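You operate a simulated robot arm through the tools that you are given. There is no shell and no other tool. Be economical: measure what you need, move in short steps, check, and stop when the job is done.

The job below is to be done with a simulated robot arm. You get a single attempt, and the scene is never put back.

JOB
Wash the old grease off the black block cheek and wipe it dry.
Fine: sponge pad, dipped in the white wash cup; then the blue cloth takes the foam; put both back. Set down upright: sponge pad. What is to be rubbed or washed off counts as gone when no trace of it is left.

It is judged by the outcome, as a careful person would: the job done as asked, and still so three seconds after it is handed in. It fails if anything else is knocked over, pushed out of place, dropped, spilled or broken. Flat cloth is picked up by pressing the open fingertips on it (5 to 10 N) and closing them slowly along it; thin cloth reads only 2 to 8 mm in the jaws.

ROBOT AND FRAMES
A 6-joint arm with a two-finger parallel gripper, fixed in place. Base frame: the origin is at the foot of the arm, x ahead of it, y to its left, z up; the work surface is at about z = 0.84. Lengths are in m, angles in rad, forces in N, time in s.
With the tool pointing down near the work surface it reaches from about 0.34 to 0.76 m from the base axis. Its first joint turns from -1.152 to 1.152 rad. Payload 2.45 kg.
The tool frame sits at the grasp point between the pads (the TCP): z along the fingers, y along the line on which they close. The tips reach 0.024 m beyond it. Largest opening 0.068 m; finger width 0.017, thickness 0.01; the body of the gripper, 0.04 by 0.07 m, starts 0.041 m behind the TCP.
Orientation is that of the tool frame in the base frame, as a unit quaternion [x, y, z, w]. With the fingers straight down and closing along the base's y, the tool's x points along the base's -x, its y along +y and its z along -z.

CONTROLS
- The arm moves only by the tool jog_arm. Its argument "motion" is a list of rows, each an object (a shift or turn left out is 0, a gripper value left out holds the last) with "linear": the shift along the tool's x, y, z in mm, a list of three; "rotation": the turn, a rotation vector about the tool's x, y, z in rad, a list of three; "hand": the closure, from 0 (fully open) to 1 (shut). In form: [{"linear": [x, y, z], "rotation": [ax, ay, az], "hand": hand}, ...]. A call has 1 to 8 rows; each row shifts and turns the commanded pose from where the row before left it, along the tool's axes as they then stand. Rows are played at 5 a second. More than 0.05 m and 0.15 rad between two rows, or a gripper value outside its range, and nothing of the call is played. A pose out of reach is approached as far as the arm can. The call stops where the force on the tool passes 40 N (or 10 N more than at its start, if that is more) or the arm is blocked; 0.2 s more then pass. Each finger travels about 0.108 m/s and halts on what it meets, pressing with about 21 N; the grip force reading is that of the motor and also rises with nothing between the fingers. The clock runs only during rows and for 0.2 s after the last one: add rows that do not move to give the fingers time. The reply holds the time, the measured pose of the TCP, the force on the tool along the base axes, the opening and the grip force, in the units named above and with some noise, with the torque about the TCP (base axes, N m) and any sound that the robot's microphone picked up.
- Cameras (640 x 400 px; columns grow to the right, rows downward): "scene" is fixed at [0.1606, 0.4122, 1.4548]; the picture's right is [-0.81, -0.59, 0.00], its down [-0.39, 0.53, -0.75] and it looks along [0.44, -0.61, -0.66] (base axes); focal length 320 px, centre (320, 200). "wrist" rides on the gripper at [0.084, 0.011, -0.075] in the tool frame; the picture's right is [-0.13, 0.99, 0.00], its down [-0.60, -0.08, -0.79] and it looks along [-0.79, -0.10, 0.61] (tool axes); focal length 251 px, centre (320, 200).
- grab_frame(camera): a new picture of that camera. No time passes.
- pixel_to_xyz(camera, pixels): for up to 12 pixels [column, row] of the newest picture of that camera ("zoom" is the newest enlarged one), the place [x, y, z] in the base frame of the surface seen there, good to about 0.002 m. No time passes.
- inspect(camera, box): a new picture of the part [left, top, right, bottom] of that camera's present view, enlarged. No time passes.
- job_done(): hands the job in; it is judged then, once.

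Keep the steps short. Do not move on a guess: measure, check each grasp and each placing, and mend mistakes. In all there are 80 turns and 54 pictures (those below and enlarged ones count). Leave the gripper open and the arm clear of the work at the hand-in unless told otherwise, and finish with a single line.

The tools are called after ">>>" by a JSON object that holds its "fn" and its "kwargs". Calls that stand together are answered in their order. jog_arm: Moves the arm, as the interface text tells. Its arguments: {"type":"object","properties":{"motion":{"type":"array","items":{"type":"object","properties":{"linear":{"type":"array","items":{"type":"number"}},"rotation":{"type":"array","items":{"type":"number"}},"hand":{"type":"number"}}}}},"required":["motion"]} The other tools are called the same way: grab_frame (camera) takes a picture; pixel_to_xyz (camera, pixels) gives the place of the surface under pixels of a picture; inspect (camera, box) takes an enlarged picture of a part of a camera's view; job_done () hands the job in.

At the start:

```text
t: 0.0
eef_pos: [0.406, -0.162, 1.1842]
tcp_rot: [0.0, 1.0, 0.0, 0.0]
wrist_force: [0.4, 0.1, 0.8]
torque: [0.01, 0.02, 0.02]
gripper_width: 0.0679
gripper_force: 0.1
```

scene: 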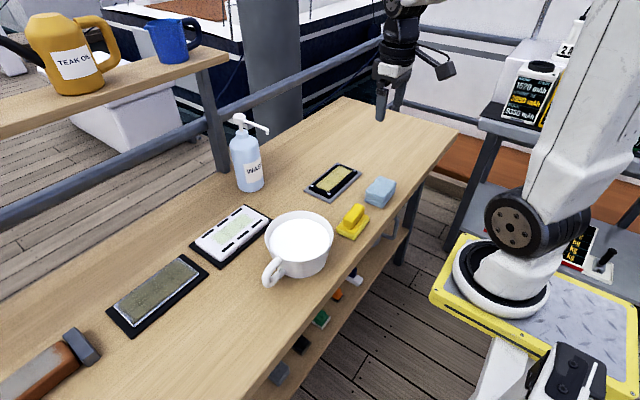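
wrist: 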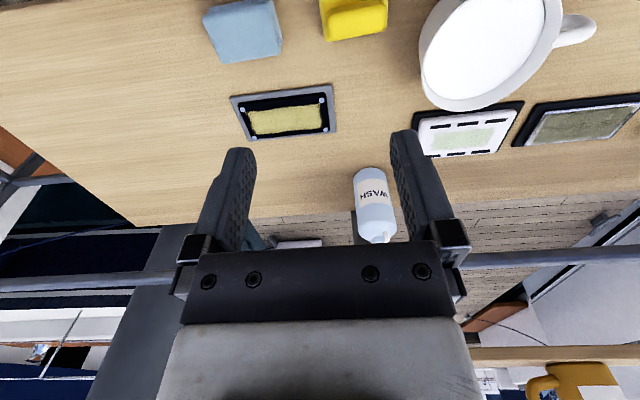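

I see three plates, a white cup, a yellow sponge and a folded blue cloth. I will enlarge both plate areas to tell which is the black block cheek.

>>> {"fn": "inspect", "kwargs": {"camera": "scene", "box": [260, 140, 420, 260]}}

>>> {"fn": "inspect", "kwargs": {"camera": "scene", "box": [90, 190, 290, 340]}}

```text
3.33 times, centred on (340, 200) of scene
```

zoom: 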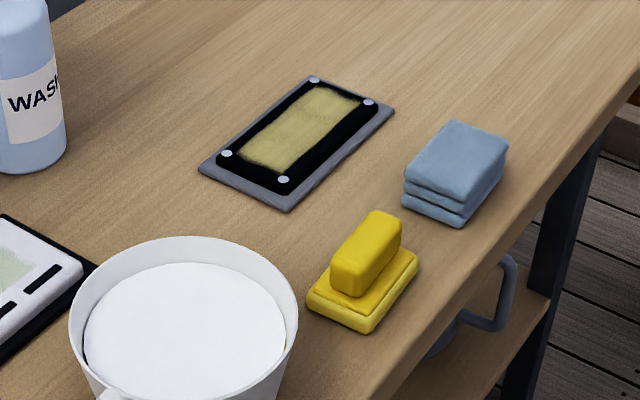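

```text
2.67 times, centred on (190, 265) of scene
```

zoom: 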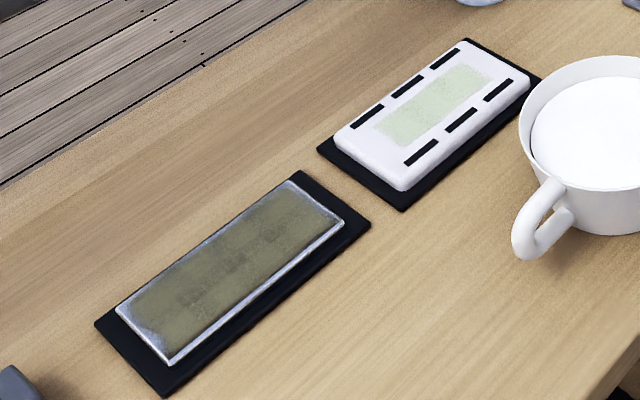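

The black cheek on the grey mount (scene about (335,179)) is the target. Next I measure its corners and grease, the sponge, the cloth and the cup.

>>> {"fn": "pixel_to_xyz", "kwargs": {"camera": "scene", "pixels": [[338, 164.3], [361, 172.5], [329.8, 202], [305, 190.8], [337.9, 164.4], [354.4, 170.6], [329.2, 194], [312.1, 186.2], [334.6, 179], [339, 167], [351, 170], [318, 188]]}}

>>> {"fn": "inspect", "kwargs": {"camera": "scene", "box": [324, 160, 412, 250]}}

>>> {"fn": "inspect", "kwargs": {"camera": "wrist", "box": [190, 0, 430, 150]}}

```text
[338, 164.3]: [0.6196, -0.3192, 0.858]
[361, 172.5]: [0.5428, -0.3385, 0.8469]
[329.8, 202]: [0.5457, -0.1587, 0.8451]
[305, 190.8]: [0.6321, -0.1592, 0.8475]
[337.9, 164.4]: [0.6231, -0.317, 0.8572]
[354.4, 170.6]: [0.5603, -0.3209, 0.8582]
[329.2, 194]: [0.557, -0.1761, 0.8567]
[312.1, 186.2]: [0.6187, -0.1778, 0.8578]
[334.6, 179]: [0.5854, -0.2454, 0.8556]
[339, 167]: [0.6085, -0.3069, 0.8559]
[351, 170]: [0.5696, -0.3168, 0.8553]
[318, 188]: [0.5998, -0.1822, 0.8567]
```

```text
4.44 times, centred on (368, 205) of scene
```

zoom: 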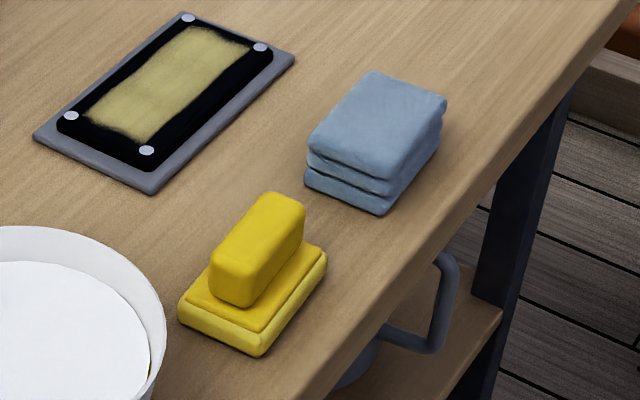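

```text
2.67 times, centred on (310, 75) of wrist
```

zoom: 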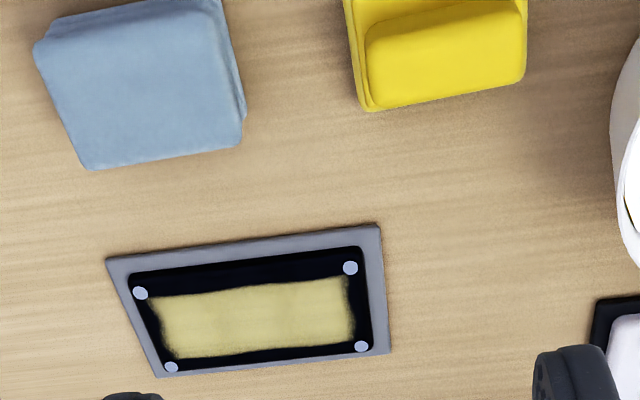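

Grease spans about x 0.565–0.612, y −0.31 to −0.185, top z 0.8555. Now the sponge, cloth and cup points in the scene picture.

>>> {"fn": "pixel_to_xyz", "kwargs": {"camera": "scene", "pixels": [[357.4, 205], [363, 207.3], [354, 211.7], [346.5, 218], [351.5, 219.7], [337, 229.7], [354, 238.6], [368.5, 217.6], [354.5, 233.5], [367, 217], [341.5, 227.5], [350, 228]]}}

>>> {"fn": "pixel_to_xyz", "kwargs": {"camera": "scene", "pixels": [[379.5, 177.3], [395, 182.7], [382, 199.5], [366.8, 192], [381, 187.5], [381.5, 207.5], [365, 200.5], [300, 240], [300, 213], [268, 235], [332, 236], [300, 265]]}}

>>> {"fn": "inspect", "kwargs": {"camera": "scene", "box": [250, 195, 346, 295]}}

```text
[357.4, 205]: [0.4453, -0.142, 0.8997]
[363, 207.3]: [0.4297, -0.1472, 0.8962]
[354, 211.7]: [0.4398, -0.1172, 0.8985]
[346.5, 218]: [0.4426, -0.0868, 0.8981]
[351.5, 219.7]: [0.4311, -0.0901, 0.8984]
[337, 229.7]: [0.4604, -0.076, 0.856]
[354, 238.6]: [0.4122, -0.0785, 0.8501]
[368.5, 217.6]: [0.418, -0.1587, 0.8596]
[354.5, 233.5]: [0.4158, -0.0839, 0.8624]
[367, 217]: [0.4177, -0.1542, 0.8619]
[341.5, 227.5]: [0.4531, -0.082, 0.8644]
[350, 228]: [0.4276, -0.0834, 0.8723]
```

```text
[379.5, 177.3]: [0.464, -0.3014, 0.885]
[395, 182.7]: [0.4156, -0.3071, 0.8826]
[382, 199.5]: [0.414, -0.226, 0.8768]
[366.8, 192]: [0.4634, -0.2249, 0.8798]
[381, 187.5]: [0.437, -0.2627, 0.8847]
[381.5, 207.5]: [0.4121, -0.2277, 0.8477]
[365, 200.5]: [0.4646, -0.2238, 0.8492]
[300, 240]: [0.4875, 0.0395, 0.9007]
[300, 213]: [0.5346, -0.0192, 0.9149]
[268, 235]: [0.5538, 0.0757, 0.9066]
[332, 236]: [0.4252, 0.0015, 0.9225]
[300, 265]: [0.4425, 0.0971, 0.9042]
```

```text
4.00 times, centred on (298, 245) of scene
```

zoom: 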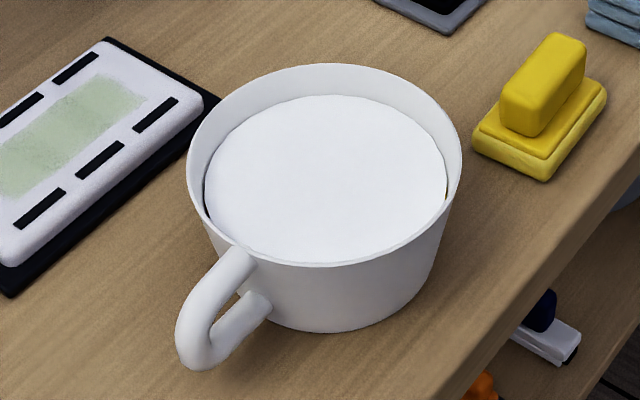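

The sponge's handle runs along y: x 0.425–0.45, y −0.15 to −0.08, top z 0.899. Its base top is at about 0.864. The cloth stack is 50 mm wide in x, so both grasps need the fingers closing along x. I turn the tool 90° about its axis up here, in clear air.

>>> {"fn": "jog_arm", "kwargs": {"motion": [{"rotation": [0, 0, 0.15]}, {"rotation": [0, 0, 0.15]}, {"rotation": [0, 0, 0.15]}, {"rotation": [0, 0, 0.15]}, {"rotation": [0, 0, 0.15]}, {"rotation": [0, 0, 0.15]}, {"rotation": [0, 0, 0.15]}, {"rotation": [0, 0, 0.15]}]}}

>>> {"fn": "pixel_to_xyz", "kwargs": {"camera": "zoom", "pixels": [[325, 66], [459, 150], [325, 264], [189, 155], [325, 180], [230, 200], [420, 180], [325, 105], [325, 245], [543, 178], [195, 120], [430, 100]]}}

```text
t: 1.8
eef_pos: [0.4043, -0.1607, 1.1845]
tcp_rot: [0.566, 0.825, 0.0, 0.0]
wrist_force: [-0.2, 0.4, 0.3]
torque: [0.0, -0.01, -0.01]
gripper_width: 0.0681
gripper_force: 0.1
```

```text
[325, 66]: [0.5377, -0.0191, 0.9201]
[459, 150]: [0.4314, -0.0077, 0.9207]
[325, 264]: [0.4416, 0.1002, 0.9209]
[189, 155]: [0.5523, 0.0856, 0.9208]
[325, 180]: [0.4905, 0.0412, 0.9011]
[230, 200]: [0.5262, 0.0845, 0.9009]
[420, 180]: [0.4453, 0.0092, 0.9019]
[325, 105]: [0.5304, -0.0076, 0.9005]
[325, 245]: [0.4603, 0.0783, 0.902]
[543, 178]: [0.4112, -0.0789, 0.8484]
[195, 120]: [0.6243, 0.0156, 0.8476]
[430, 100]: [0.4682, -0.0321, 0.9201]
```

Cup centre is about (0.491, 0.040), rim z 0.921, wash level 0.901. I finish the turn, move over the sponge handle and come down to about z 1.03.

>>> {"fn": "jog_arm", "kwargs": {"motion": [{"rotation": [0, 0, 0.1236]}, {"rotation": [0, 0, 0.1236]}, {"rotation": [0, 0, 0.1236]}, {"linear": [22.5, 16.5, 0]}, {"linear": [22.5, 16.5, 0]}, {"linear": [0, 0, 50]}, {"linear": [0, 0, 50]}, {"linear": [0, 0, 50]}]}}

>>> {"fn": "grab_frame", "kwargs": {"camera": "wrist"}}

```text
t: 3.6
eef_pos: [0.4392, -0.1177, 1.0338]
tcp_rot: [0.707, 0.707, 0.001, 0.001]
wrist_force: [-0.3, 0.9, -0.3]
torque: [0.0, 0.01, 0.0]
gripper_width: 0.068
gripper_force: 0.1
```

```text
46 pictures are left
```

wrist: 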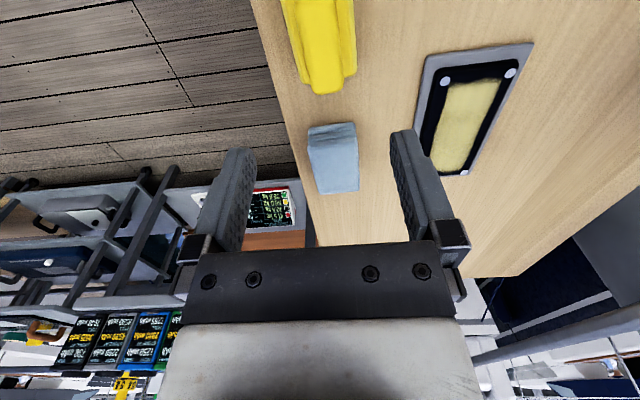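

The tool is straight over the handle. I shift 2 mm to x 0.437 and descend to TCP z 0.893, which puts the tips just above the sponge's base ledge.

>>> {"fn": "jog_arm", "kwargs": {"motion": [{"linear": [0, -2, 45]}, {"linear": [0, 0, 45]}, {"linear": [0, 0, 30]}, {"linear": [0, 0, 20]}, {}]}}

>>> {"fn": "inspect", "kwargs": {"camera": "scene", "box": [300, 140, 428, 260]}}

```text
t: 4.8
eef_pos: [0.4363, -0.1173, 0.8913]
tcp_rot: [0.707, 0.707, 0.0, 0.0]
wrist_force: [-0.3, -0.8, 0.0]
torque: [-0.02, 0.03, -0.02]
gripper_width: 0.0683
gripper_force: 0.1
```

```text
3.33 times, centred on (364, 200) of scene
```

zoom: 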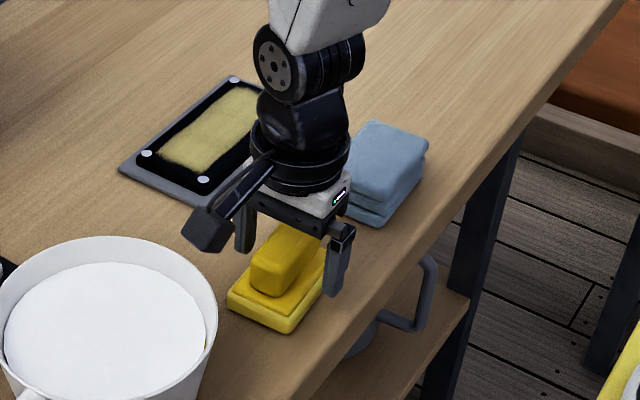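

The fingers straddle the handle with no contact force. I close slowly.

>>> {"fn": "jog_arm", "kwargs": {"motion": [{"hand": 0.4}, {"hand": 0.55}, {"hand": 0.7}, {"hand": 0.85}, {"hand": 1.0}, {}]}}

```text
t: 6.2
eef_pos: [0.4365, -0.1166, 0.8921]
tcp_rot: [0.706, 0.708, 0.0, 0.0]
wrist_force: [-0.9, -0.6, 1.5]
torque: [-0.05, 0.0, 0.1]
gripper_width: 0.03
gripper_force: 21.0
```

The grip holds at 0.030 m wide and 21 N. I lift clear of the cup rim and carry the sponge over the cup centre.

>>> {"fn": "jog_arm", "kwargs": {"motion": [{"linear": [0, 0, -40]}, {"linear": [0, 0, -40]}, {"linear": [0, 0, -40]}, {"linear": [40, 13.5, 0]}, {"linear": [40, 13.5, 0]}, {"linear": [40, 13.5, 0]}, {"linear": [37, 13.5, 0]}, {}]}}

>>> {"fn": "grab_frame", "kwargs": {"camera": "scene"}}

```text
t: 8.0
eef_pos: [0.4913, 0.0428, 1.0143]
tcp_rot: [0.707, 0.707, 0.001, 0.001]
wrist_force: [-0.8, -0.2, -0.9]
torque: [-0.03, 0.0, -0.03]
gripper_width: 0.0295
gripper_force: 21.5
```

```text
44 pictures are left
```

scene: 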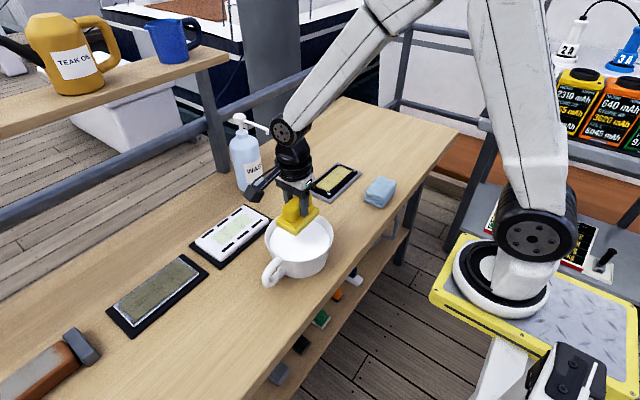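

The sponge hangs centred over the cup. I lower until its face is about 12 mm under the wash, wait, then lift slowly.

>>> {"fn": "jog_arm", "kwargs": {"motion": [{"linear": [-3, 0, 25]}, {"linear": [0, 0, 20]}, {"linear": [0, 0, 15]}, {"linear": [0, 0, 12]}, {}, {}]}}

>>> {"fn": "inspect", "kwargs": {"camera": "scene", "box": [240, 150, 368, 280]}}

```text
t: 9.4
eef_pos: [0.4912, 0.0359, 0.9424]
tcp_rot: [0.707, 0.707, 0.0, 0.0]
wrist_force: [-0.5, -0.9, -0.1]
torque: [0.01, 0.02, 0.01]
gripper_width: 0.0296
gripper_force: 21.0
```

```text
3.08 times, centred on (304, 215) of scene
```

zoom: 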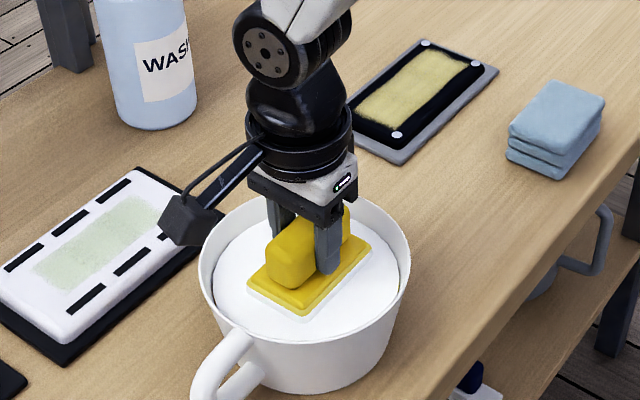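

The pad is in the wash. I lift slowly and let it drain a moment above the cup.

>>> {"fn": "jog_arm", "kwargs": {"motion": [{"linear": [0, 0, -15]}, {"linear": [0, 0, -25]}, {"linear": [0, 0, -30]}, {}, {}, {}, {}, {}]}}

>>> {"fn": "inspect", "kwargs": {"camera": "scene", "box": [240, 150, 368, 280]}}

```text
t: 11.2
eef_pos: [0.4886, 0.0375, 1.0132]
tcp_rot: [0.707, 0.707, 0.0, 0.0]
wrist_force: [0.7, -0.3, -0.6]
torque: [-0.02, 0.02, -0.01]
gripper_width: 0.0296
gripper_force: 21.0
```

```text
3.08 times, centred on (304, 215) of scene
```

zoom: 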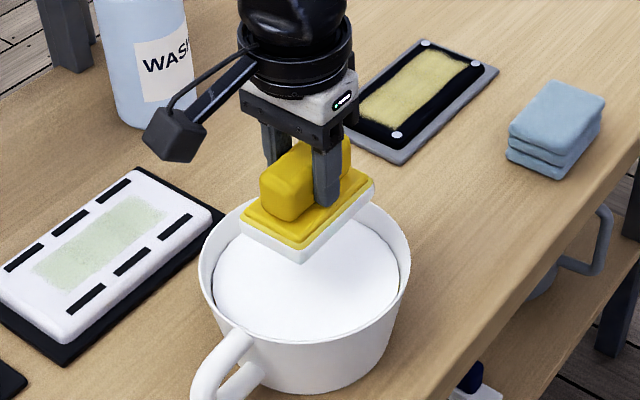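

The pad now carries white suds. Before crossing to the cheek I measure the bottle beside the path.

>>> {"fn": "pixel_to_xyz", "kwargs": {"camera": "scene", "pixels": [[247, 150], [240, 117], [264, 130], [248, 185], [260, 175], [237, 170]]}}

>>> {"fn": "inspect", "kwargs": {"camera": "wrist", "box": [380, 0, 640, 200]}}

```text
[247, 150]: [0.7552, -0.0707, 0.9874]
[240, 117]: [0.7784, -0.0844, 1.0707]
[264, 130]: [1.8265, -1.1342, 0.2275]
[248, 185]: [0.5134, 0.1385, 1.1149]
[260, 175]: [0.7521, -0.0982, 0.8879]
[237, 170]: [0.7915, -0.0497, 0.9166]
```

```text
2.00 times, centred on (510, 100) of wrist
```

zoom: 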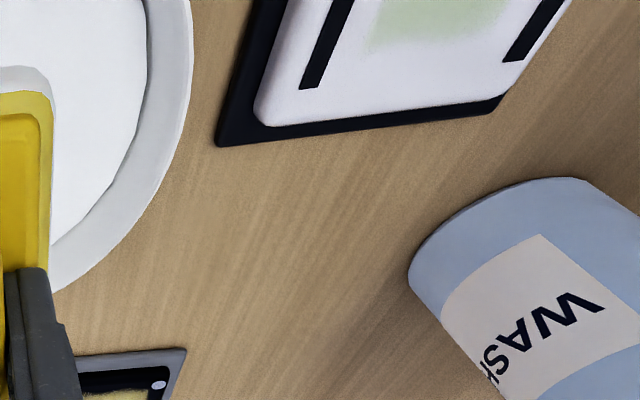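

The bottle stands at x above 0.72, well clear. I carry the pad over the cheek to (0.589, −0.228).

>>> {"fn": "jog_arm", "kwargs": {"motion": [{"linear": [-44, 16.7, 0]}, {"linear": [-44, 16.7, 0]}, {"linear": [-44, 16.7, 0]}, {"linear": [-44, 16.7, 0]}, {"linear": [-44, 16.7, 0]}, {"linear": [-44, 16.7, 0]}, {}]}}

```text
t: 12.8
eef_pos: [0.589, -0.2251, 1.0098]
tcp_rot: [0.707, 0.707, 0.0, 0.001]
wrist_force: [0.2, -0.1, -1.0]
torque: [0.03, 0.02, 0.02]
gripper_width: 0.0294
gripper_force: 21.0
```

I lower to just above the face; contact is expected at TCP z of about 0.907.

>>> {"fn": "jog_arm", "kwargs": {"motion": [{"linear": [0, 0, 40]}, {"linear": [0, 0, 40]}, {"linear": [0, 0, 17]}, {}, {"linear": [0, 0, 4]}, {}]}}

>>> {"fn": "inspect", "kwargs": {"camera": "scene", "box": [280, 120, 408, 220]}}

```text
t: 14.2
eef_pos: [0.5919, -0.2253, 0.9099]
tcp_rot: [0.707, 0.707, 0.0, 0.001]
wrist_force: [0.0, -0.3, -1.0]
torque: [-0.01, 0.0, 0.02]
gripper_width: 0.0295
gripper_force: 21.1
```

```text
4.00 times, centred on (344, 170) of scene
```

zoom: 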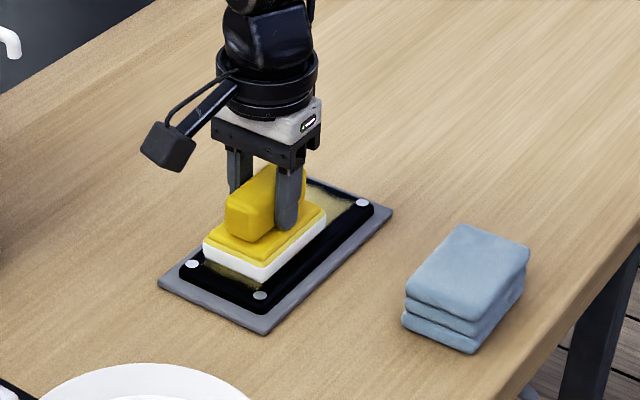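

No contact force yet. I step down in 1.5 mm steps to find it.

>>> {"fn": "jog_arm", "kwargs": {"motion": [{"linear": [0, 0, 1.5]}, {}, {"linear": [0, 0, 1.5]}, {}]}}

```text
t: 15.2
eef_pos: [0.5901, -0.2275, 0.9069]
tcp_rot: [0.708, 0.707, 0.0, -0.001]
wrist_force: [0.4, -0.1, -0.3]
torque: [0.01, 0.0, -0.01]
gripper_width: 0.0293
gripper_force: 21.7
```

>>> {"fn": "jog_arm", "kwargs": {"motion": [{"linear": [0, 0, 1.5]}, {}, {"linear": [0, 0, 1]}, {}]}}

```text
t: 16.2
eef_pos: [0.5905, -0.227, 0.9071]
tcp_rot: [0.707, 0.707, 0.001, 0.002]
wrist_force: [-8.0, 5.8, 27.5]
torque: [0.07, 0.26, -0.03]
gripper_width: 0.0299
gripper_force: 20.8
```

Contact is firm at 27 N, which is too hard. I ease up 1.3 mm and make a first short stroke along the cheek.

>>> {"fn": "jog_arm", "kwargs": {"motion": [{"linear": [0, 0, -1.3]}, {}, {"linear": [-10, 0, 0]}, {"linear": [-10, 0, 0]}, {}]}}

>>> {"fn": "inspect", "kwargs": {"camera": "scene", "box": [280, 120, 408, 220]}}

```text
t: 17.4
eef_pos: [0.59, -0.2458, 0.9055]
tcp_rot: [0.706, 0.708, 0.0, 0.0]
wrist_force: [2.1, 10.3, 11.4]
torque: [0.39, -0.05, -0.01]
gripper_width: 0.0294
gripper_force: 21.5
```

```text
4.00 times, centred on (344, 170) of scene
```

zoom: 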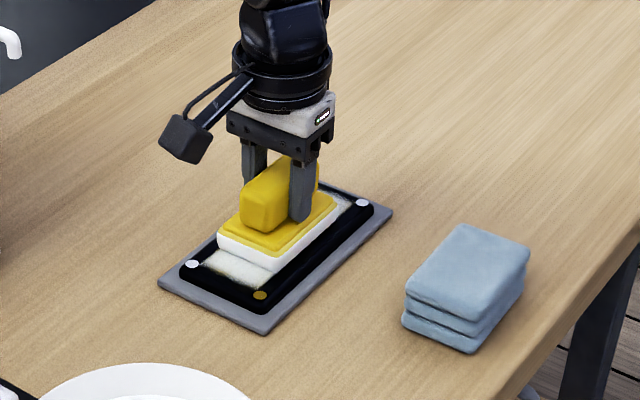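

It works: the grease under the stroke turned to foam and the cheek stayed put, at about 11 N. I keep stroking along the full length with small sideways offsets.

>>> {"fn": "jog_arm", "kwargs": {"motion": [{"linear": [-15, 0, 0]}, {"linear": [-15, 0, 0]}, {"linear": [0, 5, 0]}, {"linear": [15, 0, 0]}, {"linear": [15, 0, 0]}, {"linear": [15, 0, 0]}, {"linear": [15, 0, 0]}, {}]}}

>>> {"fn": "jog_arm", "kwargs": {"motion": [{"linear": [0, -5, 0]}, {"linear": [0, -5, 0]}, {"linear": [-15, 0, 0]}, {"linear": [-15, 0, 0]}, {"linear": [-15, 0, 0]}, {"linear": [-15, 0, 0]}, {"linear": [-5, 0, 0]}, {}]}}

>>> {"fn": "inspect", "kwargs": {"camera": "scene", "box": [280, 120, 408, 220]}}

```text
t: 19.2
eef_pos: [0.5944, -0.2153, 0.9062]
tcp_rot: [0.708, 0.706, 0.0, 0.0]
wrist_force: [0.2, 0.4, -0.1]
torque: [0.01, -0.03, 0.04]
gripper_width: 0.0294
gripper_force: 21.1
```

```text
t: 21.0
eef_pos: [0.5854, -0.2807, 0.9056]
tcp_rot: [0.707, 0.707, 0.0, 0.0]
wrist_force: [0.6, -0.3, -0.5]
torque: [-0.02, -0.01, 0.01]
gripper_width: 0.0295
gripper_force: 21.0
```

```text
4.00 times, centred on (344, 170) of scene
```

zoom: 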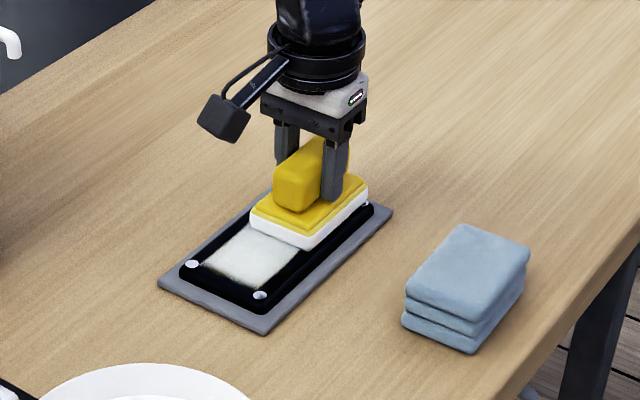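

The force has dropped to zero; the sponge shifted slightly in the fingers or the pad wore in. I go back towards the middle and press down again until I read about 10 N.

>>> {"fn": "jog_arm", "kwargs": {"motion": [{"linear": [15, 4, 0]}, {"linear": [15, 0, 0]}, {"linear": [0, 0, 1]}, {}, {"linear": [0, 0, 0.7]}, {}]}}

```text
t: 22.4
eef_pos: [0.5891, -0.2508, 0.9072]
tcp_rot: [0.708, 0.706, 0.0, 0.002]
wrist_force: [-2.6, 0.4, 23.0]
torque: [0.18, 0.23, -0.01]
gripper_width: 0.0295
gripper_force: 21.0
```

23 N now. I ease 0.6 mm and stroke the full length along the middle and both sides.

>>> {"fn": "jog_arm", "kwargs": {"motion": [{"linear": [0, 0, -0.6]}, {"linear": [-10, 0, 0]}, {"linear": [-10, 0, 0]}, {"linear": [-10, 0, 0]}, {"linear": [12, 0, 0]}, {"linear": [12, 0, 0]}, {"linear": [12, 0, 0]}]}}

>>> {"fn": "jog_arm", "kwargs": {"motion": [{"linear": [12, 0, 0]}, {"linear": [12, 0, 0]}, {"linear": [5, 0, 0]}, {"linear": [0, 4, 0]}, {"linear": [-12, 0, 0]}, {"linear": [-12, 0, 0]}, {"linear": [-12, 0, 0]}]}}

>>> {"fn": "jog_arm", "kwargs": {"motion": [{"linear": [-12, 0, 0]}, {"linear": [-12, 0, 0]}, {"linear": [-7, 0, 0]}, {"linear": [0, -8, 0]}, {"linear": [12, 0, 0]}, {"linear": [12, 0, 0]}, {"linear": [12, 0, 0]}]}}

>>> {"fn": "inspect", "kwargs": {"camera": "scene", "box": [280, 120, 408, 220]}}

```text
t: 24.0
eef_pos: [0.5884, -0.2468, 0.9048]
tcp_rot: [0.708, 0.707, 0.0, 0.0]
wrist_force: [0.2, -2.0, 1.0]
torque: [-0.15, -0.04, -0.05]
gripper_width: 0.0295
gripper_force: 21.3
```

```text
t: 25.6
eef_pos: [0.5918, -0.2532, 0.9057]
tcp_rot: [0.706, 0.708, -0.001, 0.0]
wrist_force: [0.6, -0.1, -1.1]
torque: [-0.02, 0.0, 0.01]
gripper_width: 0.0295
gripper_force: 21.4
```

```text
t: 27.2
eef_pos: [0.5846, -0.247, 0.9046]
tcp_rot: [0.707, 0.707, 0.0, 0.0]
wrist_force: [0.2, -0.3, -0.1]
torque: [-0.02, 0.02, 0.0]
gripper_width: 0.0292
gripper_force: 21.3
```

```text
4.00 times, centred on (344, 170) of scene
```

zoom: 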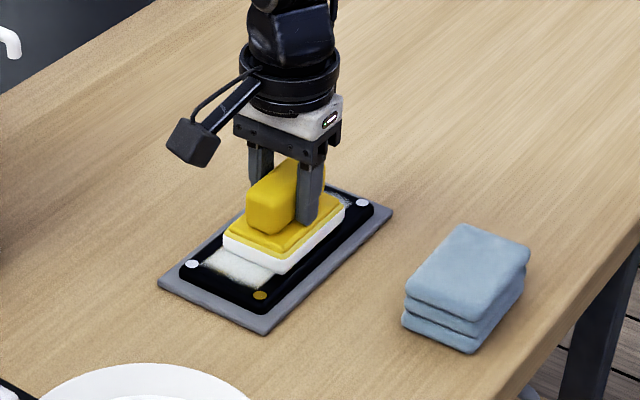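

The sponge keeps easing up in the fingers while I rub. I lift and look at the cheek before deciding on more strokes.

>>> {"fn": "jog_arm", "kwargs": {"motion": [{"linear": [0, 0, -20]}, {"linear": [0, 0, -45]}, {"linear": [45, 0, -45]}, {"linear": [45, 0, 0]}, {"linear": [30, -10, 0]}, {}]}}

>>> {"fn": "inspect", "kwargs": {"camera": "scene", "box": [296, 155, 372, 210]}}

>>> {"fn": "grab_frame", "kwargs": {"camera": "wrist"}}

```text
refused: row 3 steps farther than a row can; nothing moved
```

```text
7.27 times, centred on (334, 182) of scene
```

zoom: 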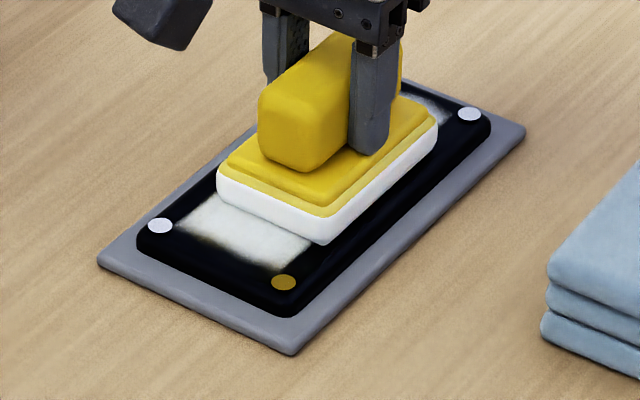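

```text
35 pictures are left
```

wrist: 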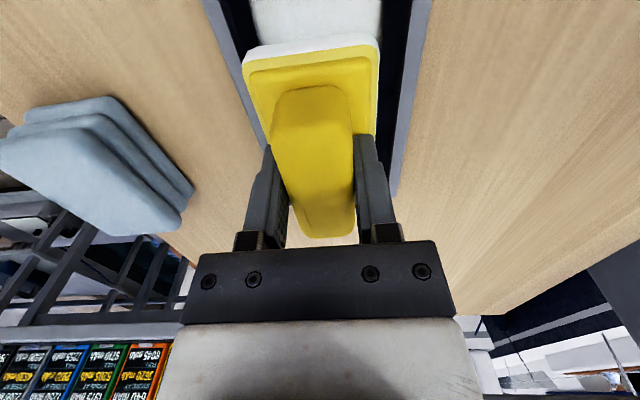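

One row was too long, so nothing moved. A yellowish edge shows at the near end. I lift in shorter rows and then look.

>>> {"fn": "jog_arm", "kwargs": {"motion": [{"linear": [0, 0, -20]}, {"linear": [0, 0, -45]}, {"linear": [0, 0, -35]}, {"linear": [45, 0, 0]}, {"linear": [45, 0, 0]}, {"linear": [45, -10, 0]}, {}]}}

>>> {"fn": "inspect", "kwargs": {"camera": "scene", "box": [296, 155, 372, 210]}}

>>> {"fn": "inspect", "kwargs": {"camera": "scene", "box": [250, 120, 378, 240]}}

```text
t: 28.8
eef_pos: [0.5751, -0.1099, 1.0049]
tcp_rot: [0.707, 0.707, 0.0, 0.0]
wrist_force: [-0.4, -0.1, 0.3]
torque: [-0.01, 0.02, 0.0]
gripper_width: 0.0295
gripper_force: 21.0
```

```text
7.27 times, centred on (334, 182) of scene
```

zoom: 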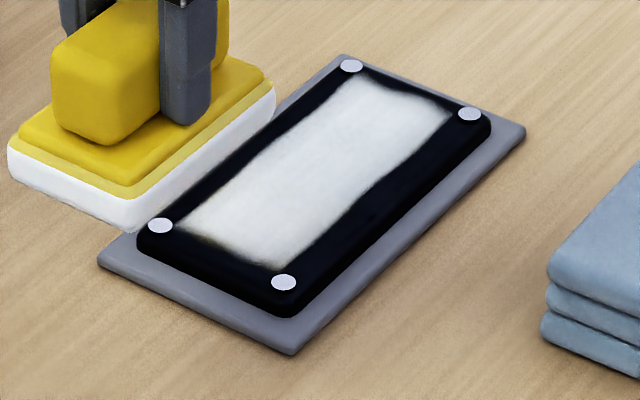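

```text
3.33 times, centred on (314, 180) of scene
```

zoom: 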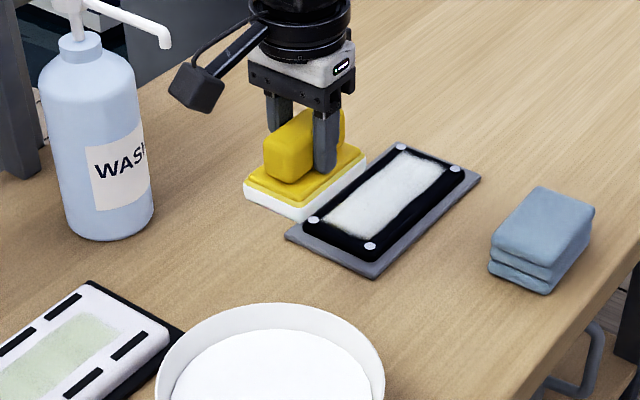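

The patch is nearly all foam, with a faint yellow rim at the near-left edge. I measure the patch edges to aim the extra strokes.

>>> {"fn": "pixel_to_xyz", "kwargs": {"camera": "zoom", "pixels": [[324, 219], [363, 236], [397, 157], [445, 169], [335, 225], [314, 219], [370, 246], [400, 147], [455, 169]]}}

```text
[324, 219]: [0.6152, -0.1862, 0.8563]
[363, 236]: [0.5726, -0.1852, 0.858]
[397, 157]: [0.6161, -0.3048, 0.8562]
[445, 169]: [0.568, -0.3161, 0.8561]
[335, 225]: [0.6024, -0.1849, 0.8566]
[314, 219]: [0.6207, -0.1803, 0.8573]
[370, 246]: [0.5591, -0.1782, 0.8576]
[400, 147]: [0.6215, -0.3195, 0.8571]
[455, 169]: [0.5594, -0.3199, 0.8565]
```

Patch: x 0.566–0.616, y −0.314 to −0.183. I go to the near end, centred at x 0.591 so the pad stays between the rivets, and press there.

>>> {"fn": "jog_arm", "kwargs": {"motion": [{"linear": [-45, 8, 0]}, {"linear": [-45, 8, 0]}, {"linear": [-16, 0, 0]}, {"linear": [0, 0, 45]}, {"linear": [0, 0, 45]}, {"linear": [0, 0, 6]}, {}]}}

>>> {"fn": "jog_arm", "kwargs": {"motion": [{"linear": [0, 0, 1.5]}, {}, {}]}}

>>> {"fn": "jog_arm", "kwargs": {"motion": [{"linear": [0, 0, 1]}, {}, {}]}}

```text
t: 30.4
eef_pos: [0.5919, -0.2186, 0.9098]
tcp_rot: [0.707, 0.707, -0.001, 0.0]
wrist_force: [0.0, -1.2, -1.4]
torque: [0.04, 0.0, 0.05]
gripper_width: 0.0294
gripper_force: 21.1
```

```text
t: 31.2
eef_pos: [0.5904, -0.2187, 0.9087]
tcp_rot: [0.707, 0.707, 0.0, 0.0]
wrist_force: [-0.2, -0.2, -0.3]
torque: [0.01, 0.01, 0.01]
gripper_width: 0.0298
gripper_force: 21.3
```

```text
t: 32.0
eef_pos: [0.592, -0.2188, 0.9072]
tcp_rot: [0.707, 0.707, 0.0, 0.0]
wrist_force: [0.2, 0.1, -0.2]
torque: [0.01, -0.01, 0.01]
gripper_width: 0.0296
gripper_force: 21.1
```

>>> {"fn": "jog_arm", "kwargs": {"motion": [{"linear": [0, 0, 1.2]}, {}, {}]}}

>>> {"fn": "jog_arm", "kwargs": {"motion": [{"linear": [0, 0, 0.8]}, {}, {}]}}

```text
t: 32.8
eef_pos: [0.5913, -0.2196, 0.9055]
tcp_rot: [0.707, 0.707, 0.0, 0.0]
wrist_force: [0.6, 0.7, -0.8]
torque: [0.01, 0.0, 0.01]
gripper_width: 0.0296
gripper_force: 21.2
```

```text
t: 33.6
eef_pos: [0.5917, -0.2184, 0.905]
tcp_rot: [0.707, 0.707, 0.0, 0.0]
wrist_force: [-0.5, 0.0, -0.4]
torque: [0.01, 0.01, 0.04]
gripper_width: 0.0296
gripper_force: 21.0
```

>>> {"fn": "jog_arm", "kwargs": {"motion": [{"linear": [0, 0, 0.8]}, {}, {}]}}

>>> {"fn": "jog_arm", "kwargs": {"motion": [{"linear": [0, 0, 0.6]}, {}, {}]}}

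```text
t: 34.4
eef_pos: [0.5901, -0.219, 0.9045]
tcp_rot: [0.707, 0.707, 0.0, 0.0]
wrist_force: [-3.9, -0.3, 7.7]
torque: [0.09, 0.16, -0.01]
gripper_width: 0.0295
gripper_force: 20.9
```

```text
t: 35.2
eef_pos: [0.5895, -0.2183, 0.9039]
tcp_rot: [0.707, 0.707, -0.001, 0.001]
wrist_force: [-4.2, -2.5, 18.1]
torque: [0.12, 0.19, -0.02]
gripper_width: 0.0297
gripper_force: 20.6
```

Good: 18 N at the near end. I rub in small strokes there, with ±3 mm sideways.

>>> {"fn": "jog_arm", "kwargs": {"motion": [{"linear": [6, 0, 0]}, {"linear": [0, 3, 0]}, {"linear": [-10, 0, 0]}, {"linear": [0, -5, 0]}, {"linear": [10, 0, 0]}, {"linear": [0, 2, 0]}, {}]}}

>>> {"fn": "jog_arm", "kwargs": {"motion": [{"linear": [0, 0, 0.4]}, {"linear": [-10, 0, 0]}, {"linear": [-15, 0, 0]}, {"linear": [-15, 0, 0]}, {"linear": [-15, 0, 0]}, {"linear": [-15, 0, 0]}, {}]}}

```text
t: 36.0
eef_pos: [0.5937, -0.2154, 0.9041]
tcp_rot: [0.707, 0.707, 0.0, -0.004]
wrist_force: [-6.9, 3.8, 11.1]
torque: [-0.26, 0.04, -0.22]
gripper_width: 0.0296
gripper_force: 21.3
stopped in row 3: the force on the tool passed its limit at 45 N (the readings are from after the stop); the commanded pose is now the measured one
```

```text
t: 37.6
eef_pos: [0.5942, -0.2866, 0.9041]
tcp_rot: [0.706, 0.708, 0.0, -0.003]
wrist_force: [1.9, 14.7, 25.2]
torque: [0.23, -0.25, 0.02]
gripper_width: 0.0295
gripper_force: 20.9
```

One stroke caught a rivet at 45 N and stopped; the long stroke afterwards ran at 25 N. I check that the cheek hasn't shifted.

>>> {"fn": "jog_arm", "kwargs": {"motion": [{"linear": [0, -3, -0.6]}, {"linear": [10, 0, 0]}, {"linear": [-10, -2, 0]}, {"linear": [15, 0, 0]}, {"linear": [15, 0, 0]}, {"linear": [15, 0, 0]}, {"linear": [12, 0, 0]}, {}]}}

>>> {"fn": "inspect", "kwargs": {"camera": "scene", "box": [280, 120, 408, 220]}}

```text
t: 39.4
eef_pos: [0.5893, -0.2294, 0.9045]
tcp_rot: [0.707, 0.707, 0.001, -0.003]
wrist_force: [1.4, -13.4, 14.8]
torque: [-0.59, -0.16, -0.03]
gripper_width: 0.0293
gripper_force: 20.8
```

```text
4.00 times, centred on (344, 170) of scene
```

zoom: 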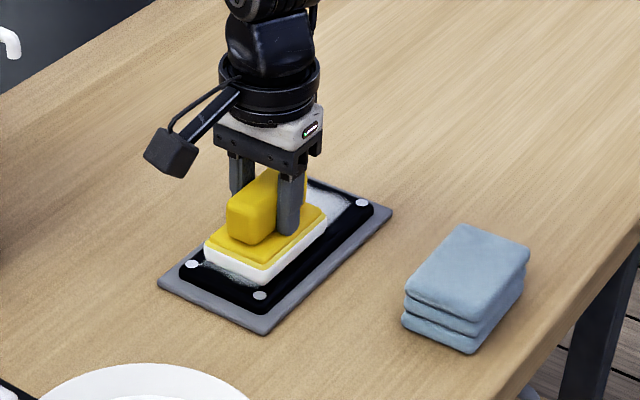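

The cheek hasn't moved. I make one more push at the near end, then a full stroke back, then lift to look.

>>> {"fn": "jog_arm", "kwargs": {"motion": [{"linear": [8, 0, 0]}, {"linear": [7, 0, 0]}, {}, {"linear": [-12, 0, 0]}, {"linear": [12, 2, 0]}, {"linear": [-12, 0, 0]}, {"linear": [-15, 0, 0]}, {"linear": [-15, 0, 0]}]}}

>>> {"fn": "jog_arm", "kwargs": {"motion": [{"linear": [-15, 0, 0]}, {"linear": [-15, 0, 0]}, {"linear": [0, 0, -20]}, {"linear": [0, 0, -40]}, {"linear": [0, 0, -40]}, {"linear": [48, 0, 0]}, {"linear": [48, 0, 0]}, {"linear": [48, 0, 0]}]}}

>>> {"fn": "inspect", "kwargs": {"camera": "scene", "box": [296, 155, 372, 210]}}

```text
t: 41.2
eef_pos: [0.5904, -0.2552, 0.9034]
tcp_rot: [0.707, 0.707, 0.001, -0.005]
wrist_force: [-0.1, 7.8, 10.3]
torque: [0.3, -0.36, 0.15]
gripper_width: 0.0294
gripper_force: 20.9
```

```text
t: 43.0
eef_pos: [0.5899, -0.1401, 1.0031]
tcp_rot: [0.708, 0.706, 0.0, -0.005]
wrist_force: [-0.1, 0.2, -0.2]
torque: [0.0, 0.01, -0.01]
gripper_width: 0.0294
gripper_force: 21.1
```

```text
7.27 times, centred on (334, 182) of scene
```

zoom: 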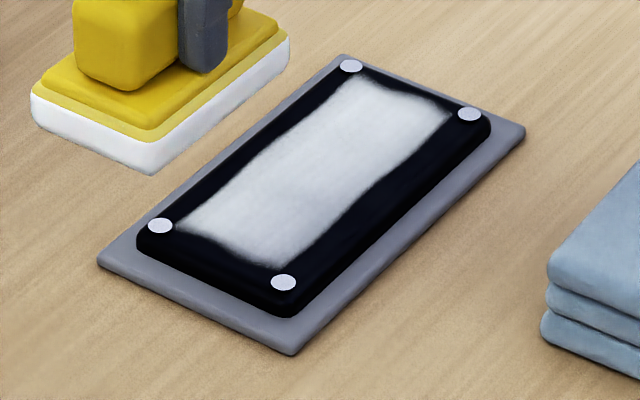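

No yellow is left, only foam. I carry the sponge back to its old place at (0.437, −0.117).

>>> {"fn": "jog_arm", "kwargs": {"motion": [{"linear": [5.9, -38.3, 0]}, {"linear": [5.9, -38.3, 0]}, {"linear": [5.9, -38.3, 0]}, {"linear": [5.9, -38, 0]}, {"linear": [0, 0, 45]}, {"linear": [0, 0, 45]}, {"linear": [0, 0, 15]}, {}]}}

>>> {"fn": "inspect", "kwargs": {"camera": "scene", "box": [300, 140, 428, 260]}}

```text
t: 44.8
eef_pos: [0.4394, -0.1193, 0.8991]
tcp_rot: [0.706, 0.708, 0.001, -0.003]
wrist_force: [0.0, 0.1, -0.2]
torque: [-0.02, 0.0, -0.01]
gripper_width: 0.0295
gripper_force: 21.4
```

```text
3.33 times, centred on (364, 200) of scene
```

zoom: 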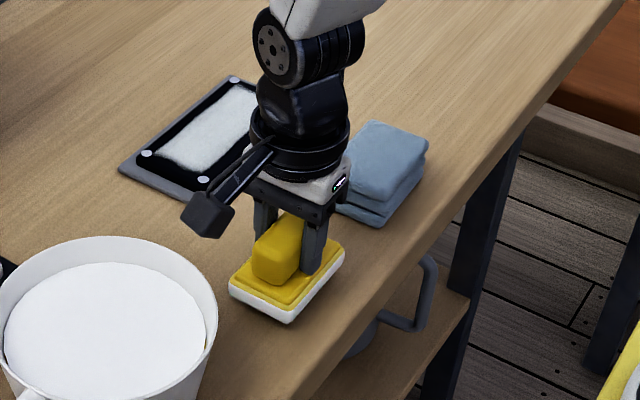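

The sponge hovers about 9 mm over its place. I lower in small steps until contact.

>>> {"fn": "jog_arm", "kwargs": {"motion": [{"linear": [1.5, -1.5, 4]}, {"linear": [0, 0, 3]}, {"linear": [0, 0, 1]}, {}]}}

>>> {"fn": "jog_arm", "kwargs": {"motion": [{"linear": [0, 0, 1]}, {}, {}]}}

>>> {"fn": "jog_arm", "kwargs": {"motion": [{"linear": [0, 0, 0.8]}, {}, {}]}}

```text
t: 45.8
eef_pos: [0.4366, -0.1173, 0.8915]
tcp_rot: [0.707, 0.707, 0.001, -0.004]
wrist_force: [0.1, 0.1, -0.7]
torque: [0.02, 0.05, 0.01]
gripper_width: 0.0294
gripper_force: 21.0
```

```text
t: 46.6
eef_pos: [0.4369, -0.1174, 0.8913]
tcp_rot: [0.707, 0.707, 0.0, -0.004]
wrist_force: [-0.4, 0.3, 0.3]
torque: [-0.04, 0.03, 0.01]
gripper_width: 0.0295
gripper_force: 21.1
```

```text
t: 47.4
eef_pos: [0.4372, -0.1161, 0.8893]
tcp_rot: [0.707, 0.707, 0.001, -0.004]
wrist_force: [-0.9, -0.2, -0.5]
torque: [-0.02, 0.0, 0.01]
gripper_width: 0.0296
gripper_force: 21.4
```

>>> {"fn": "jog_arm", "kwargs": {"motion": [{"linear": [0, 0, 0.8]}, {}, {}]}}

>>> {"fn": "jog_arm", "kwargs": {"motion": [{"linear": [0, 0, 0.6]}, {}, {}]}}

```text
t: 48.2
eef_pos: [0.4373, -0.116, 0.8898]
tcp_rot: [0.707, 0.707, 0.0, -0.004]
wrist_force: [0.0, -0.3, -0.7]
torque: [-0.02, -0.01, -0.03]
gripper_width: 0.0297
gripper_force: 21.1
```

```text
t: 49.0
eef_pos: [0.4372, -0.116, 0.8894]
tcp_rot: [0.707, 0.707, 0.001, -0.003]
wrist_force: [0.6, 0.4, -1.0]
torque: [0.03, -0.02, 0.02]
gripper_width: 0.0296
gripper_force: 21.0
```

>>> {"fn": "jog_arm", "kwargs": {"motion": [{"linear": [0, 0, 0.8]}, {}, {}]}}

>>> {"fn": "jog_arm", "kwargs": {"motion": [{"linear": [0, 0, 0.6]}, {}, {}]}}

```text
t: 49.8
eef_pos: [0.4357, -0.1167, 0.8886]
tcp_rot: [0.707, 0.707, 0.0, -0.004]
wrist_force: [-0.1, -0.5, -0.6]
torque: [0.03, 0.01, 0.0]
gripper_width: 0.0295
gripper_force: 21.0
```

```text
t: 50.6
eef_pos: [0.4367, -0.1167, 0.8873]
tcp_rot: [0.707, 0.708, 0.001, -0.004]
wrist_force: [-1.2, 3.6, 10.8]
torque: [-0.08, -0.21, 0.08]
gripper_width: 0.0293
gripper_force: 21.0
```

The sponge touches the table at 10.8 N. I ease 0.5 mm, open gently, and rise.

>>> {"fn": "jog_arm", "kwargs": {"motion": [{"linear": [0, 0, -0.5]}, {"hand": 0.5}, {"hand": 0.3}, {"hand": 0.0}, {}, {"linear": [0, 0, -20]}, {"linear": [0, 0, -40]}, {"linear": [0, 0, -40]}]}}

>>> {"fn": "inspect", "kwargs": {"camera": "scene", "box": [300, 140, 428, 260]}}

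```text
t: 52.4
eef_pos: [0.4352, -0.1176, 0.988]
tcp_rot: [0.707, 0.707, 0.0, -0.005]
wrist_force: [-1.1, 0.5, 0.4]
torque: [0.0, -0.01, -0.01]
gripper_width: 0.0681
gripper_force: 0.0
```

```text
3.33 times, centred on (364, 200) of scene
```

zoom: 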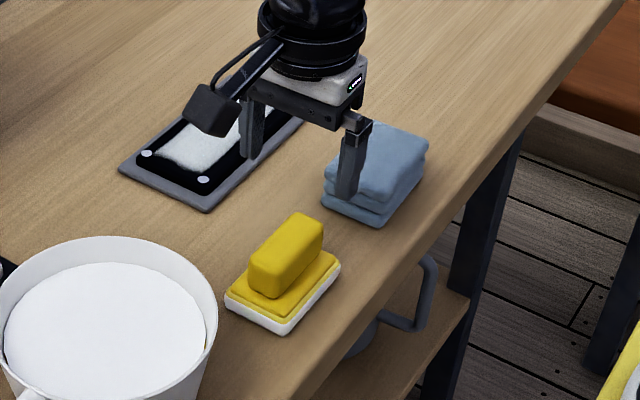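

The sponge stands upright in place. Next I go over the cloth (centre (0.439, −0.265)) and straighten the small tilt.

>>> {"fn": "jog_arm", "kwargs": {"motion": [{"linear": [0, 0, -20], "rotation": [-0.007, -0.007, 0]}, {"linear": [-49, 1, 0]}, {"linear": [-49, 1, 0]}, {"linear": [-49, 1, 0]}, {}, {}]}}

>>> {"fn": "inspect", "kwargs": {"camera": "scene", "box": [340, 130, 420, 220]}}

```text
t: 53.8
eef_pos: [0.4385, -0.2651, 1.0072]
tcp_rot: [0.707, 0.708, 0.001, 0.001]
wrist_force: [0.3, -0.4, 0.4]
torque: [-0.01, 0.01, 0.01]
gripper_width: 0.0681
gripper_force: 0.1
```

```text
4.44 times, centred on (380, 175) of scene
```

zoom: 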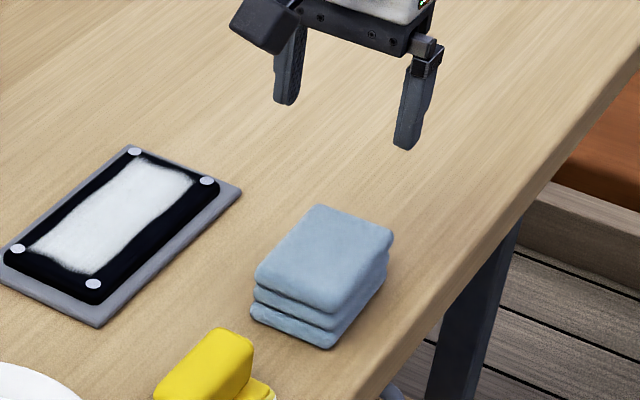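

I re-measure the cloth's edges for clearance.

>>> {"fn": "pixel_to_xyz", "kwargs": {"camera": "zoom", "pixels": [[319, 210], [390, 236], [328, 310], [260, 275], [285, 243], [360, 275], [253, 313], [330, 346], [385, 285], [358, 312], [310, 215], [372, 262]]}}

```text
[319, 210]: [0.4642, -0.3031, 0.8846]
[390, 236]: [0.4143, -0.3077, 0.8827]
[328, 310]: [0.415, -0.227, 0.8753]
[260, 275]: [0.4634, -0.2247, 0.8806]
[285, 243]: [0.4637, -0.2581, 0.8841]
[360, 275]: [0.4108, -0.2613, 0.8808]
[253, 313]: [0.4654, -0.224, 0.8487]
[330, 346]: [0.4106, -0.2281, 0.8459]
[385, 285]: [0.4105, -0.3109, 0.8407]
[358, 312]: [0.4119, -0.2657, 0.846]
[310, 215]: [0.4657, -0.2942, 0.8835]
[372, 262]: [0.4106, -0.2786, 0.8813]
```

The cloth spans x 0.4105–0.466, so there is 6 mm clearance each side at centre 0.438. I descend straight with a pause near the bottom.

>>> {"fn": "jog_arm", "kwargs": {"motion": [{"linear": [-1, -0.5, 45]}, {"linear": [0, 0, 45]}, {"linear": [0, 0, 15]}, {}, {"linear": [0, 0, 15]}, {"linear": [0, 0, 14]}, {}]}}

>>> {"fn": "inspect", "kwargs": {"camera": "scene", "box": [340, 130, 420, 220]}}

```text
t: 55.4
eef_pos: [0.4392, -0.2658, 0.8741]
tcp_rot: [0.707, 0.707, 0.001, 0.002]
wrist_force: [0.0, 0.7, -1.0]
torque: [0.01, -0.03, -0.01]
gripper_width: 0.0679
gripper_force: 0.1
```

```text
4.44 times, centred on (380, 175) of scene
```

zoom: 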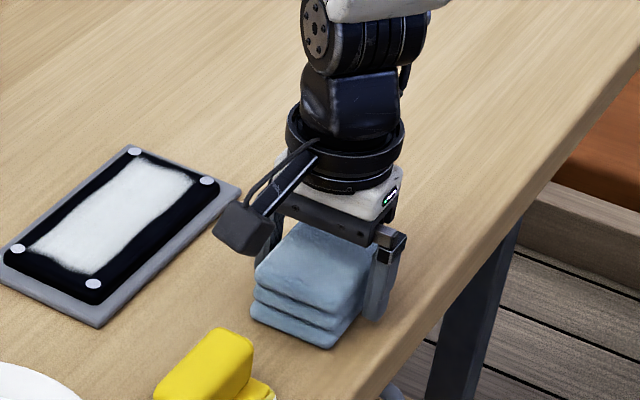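

The fingers stand either side of the cloth with no contact. I close gently.

>>> {"fn": "jog_arm", "kwargs": {"motion": [{"hand": 0.1}, {"hand": 0.2}, {"hand": 0.3}, {"hand": 0.5}, {"hand": 1.0}, {}, {}]}}

>>> {"fn": "inspect", "kwargs": {"camera": "scene", "box": [340, 130, 420, 220]}}

```text
t: 57.0
eef_pos: [0.4383, -0.2654, 0.8732]
tcp_rot: [0.707, 0.707, 0.001, 0.0]
wrist_force: [-0.1, 0.5, 0.4]
torque: [0.02, 0.01, 0.02]
gripper_width: 0.0593
gripper_force: 20.9
```

```text
4.44 times, centred on (380, 175) of scene
```

zoom: 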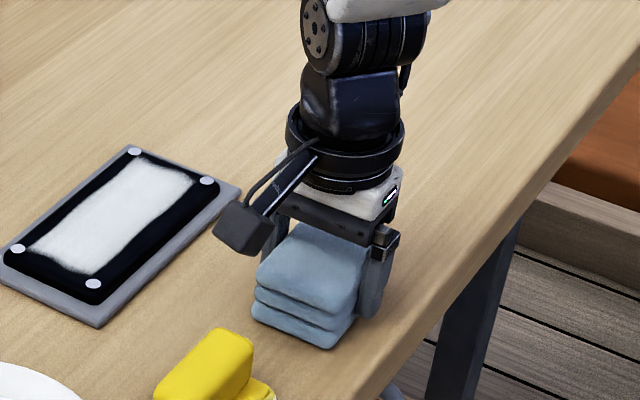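

It's held at 0.059 m and 21 N, square. I lift and carry it over the cheek centre (0.590, −0.2485).

>>> {"fn": "jog_arm", "kwargs": {"motion": [{"linear": [0, 0, -30]}, {"linear": [0, 0, -40]}, {"linear": [5.7, 38, 0]}, {"linear": [5.7, 38, 0]}, {"linear": [5.6, 38, 0]}, {"linear": [0, 38, 0]}, {}]}}

>>> {"fn": "jog_arm", "kwargs": {"motion": [{"linear": [0, 0, 35]}, {"linear": [0, 0, 15]}, {"linear": [0, 0, 2]}, {}]}}

>>> {"fn": "inspect", "kwargs": {"camera": "scene", "box": [280, 120, 408, 220]}}

```text
t: 58.6
eef_pos: [0.5922, -0.2479, 0.9419]
tcp_rot: [0.707, 0.707, 0.0, 0.0]
wrist_force: [0.2, 0.8, -0.1]
torque: [-0.03, -0.02, -0.03]
gripper_width: 0.0595
gripper_force: 20.7
```

```text
t: 59.6
eef_pos: [0.5905, -0.2483, 0.8915]
tcp_rot: [0.707, 0.708, 0.0, 0.001]
wrist_force: [0.8, -0.4, 0.0]
torque: [0.01, -0.01, -0.02]
gripper_width: 0.0595
gripper_force: 21.4
```

```text
4.00 times, centred on (344, 170) of scene
```

zoom: 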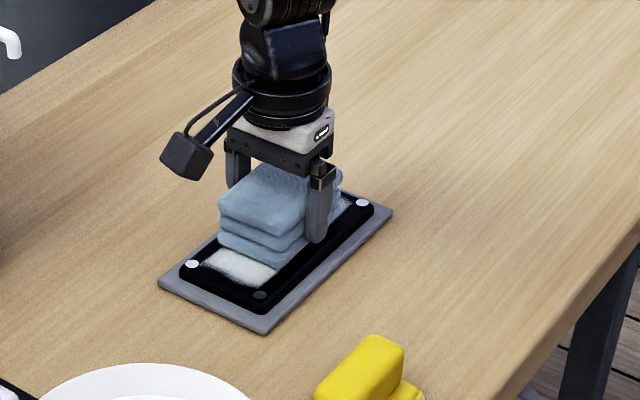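

The cloth is just above the foam. I lower in small steps to contact.

>>> {"fn": "jog_arm", "kwargs": {"motion": [{"linear": [0, 0, 1.5]}, {}, {"linear": [0, 0, 1]}, {}]}}

>>> {"fn": "jog_arm", "kwargs": {"motion": [{"linear": [0, 0, 1]}, {}, {}]}}

```text
t: 60.6
eef_pos: [0.5918, -0.2489, 0.8895]
tcp_rot: [0.707, 0.707, 0.0, 0.0]
wrist_force: [-0.9, 0.8, 1.5]
torque: [-0.08, 0.11, 0.0]
gripper_width: 0.0595
gripper_force: 20.7
```

```text
t: 61.4
eef_pos: [0.5924, -0.2488, 0.8891]
tcp_rot: [0.706, 0.708, 0.001, 0.003]
wrist_force: [-3.6, 2.5, 15.1]
torque: [0.1, 0.38, 0.02]
gripper_width: 0.0595
gripper_force: 21.5
```

15 N. I stroke along the patch, staying just short of the rivets.

>>> {"fn": "jog_arm", "kwargs": {"motion": [{"linear": [11, -1, 0]}, {"linear": [11, 0, 0]}, {"linear": [-12, 0, 0]}, {"linear": [-12, 0, 0]}, {"linear": [-12, 0, 0]}, {"linear": [-12, 0, 0]}, {}]}}

>>> {"fn": "jog_arm", "kwargs": {"motion": [{"linear": [12, 0, 0]}, {"linear": [12, 0, 0]}, {"linear": [12, 0, 0]}, {"linear": [12, 0, 0]}, {}]}}

>>> {"fn": "inspect", "kwargs": {"camera": "scene", "box": [280, 120, 408, 220]}}

```text
t: 63.0
eef_pos: [0.5907, -0.2727, 0.889]
tcp_rot: [0.706, 0.708, 0.0, 0.001]
wrist_force: [1.1, 9.6, 22.4]
torque: [0.12, 0.0, 0.04]
gripper_width: 0.0594
gripper_force: 21.0
```

```text
t: 64.2
eef_pos: [0.5898, -0.2273, 0.8897]
tcp_rot: [0.707, 0.707, 0.001, 0.002]
wrist_force: [-0.5, -8.9, 17.2]
torque: [-0.23, 0.1, 0.08]
gripper_width: 0.0592
gripper_force: 21.2
```

```text
4.00 times, centred on (344, 170) of scene
```

zoom: 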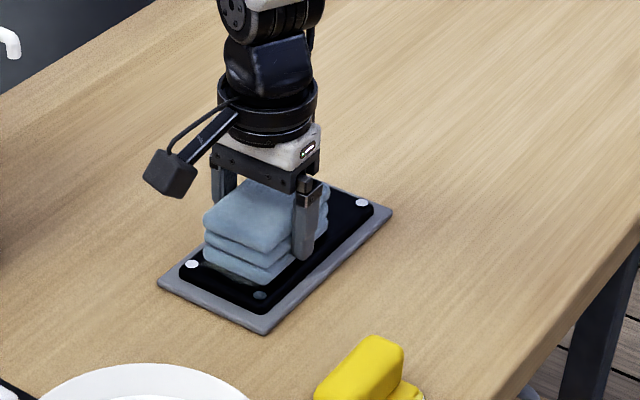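

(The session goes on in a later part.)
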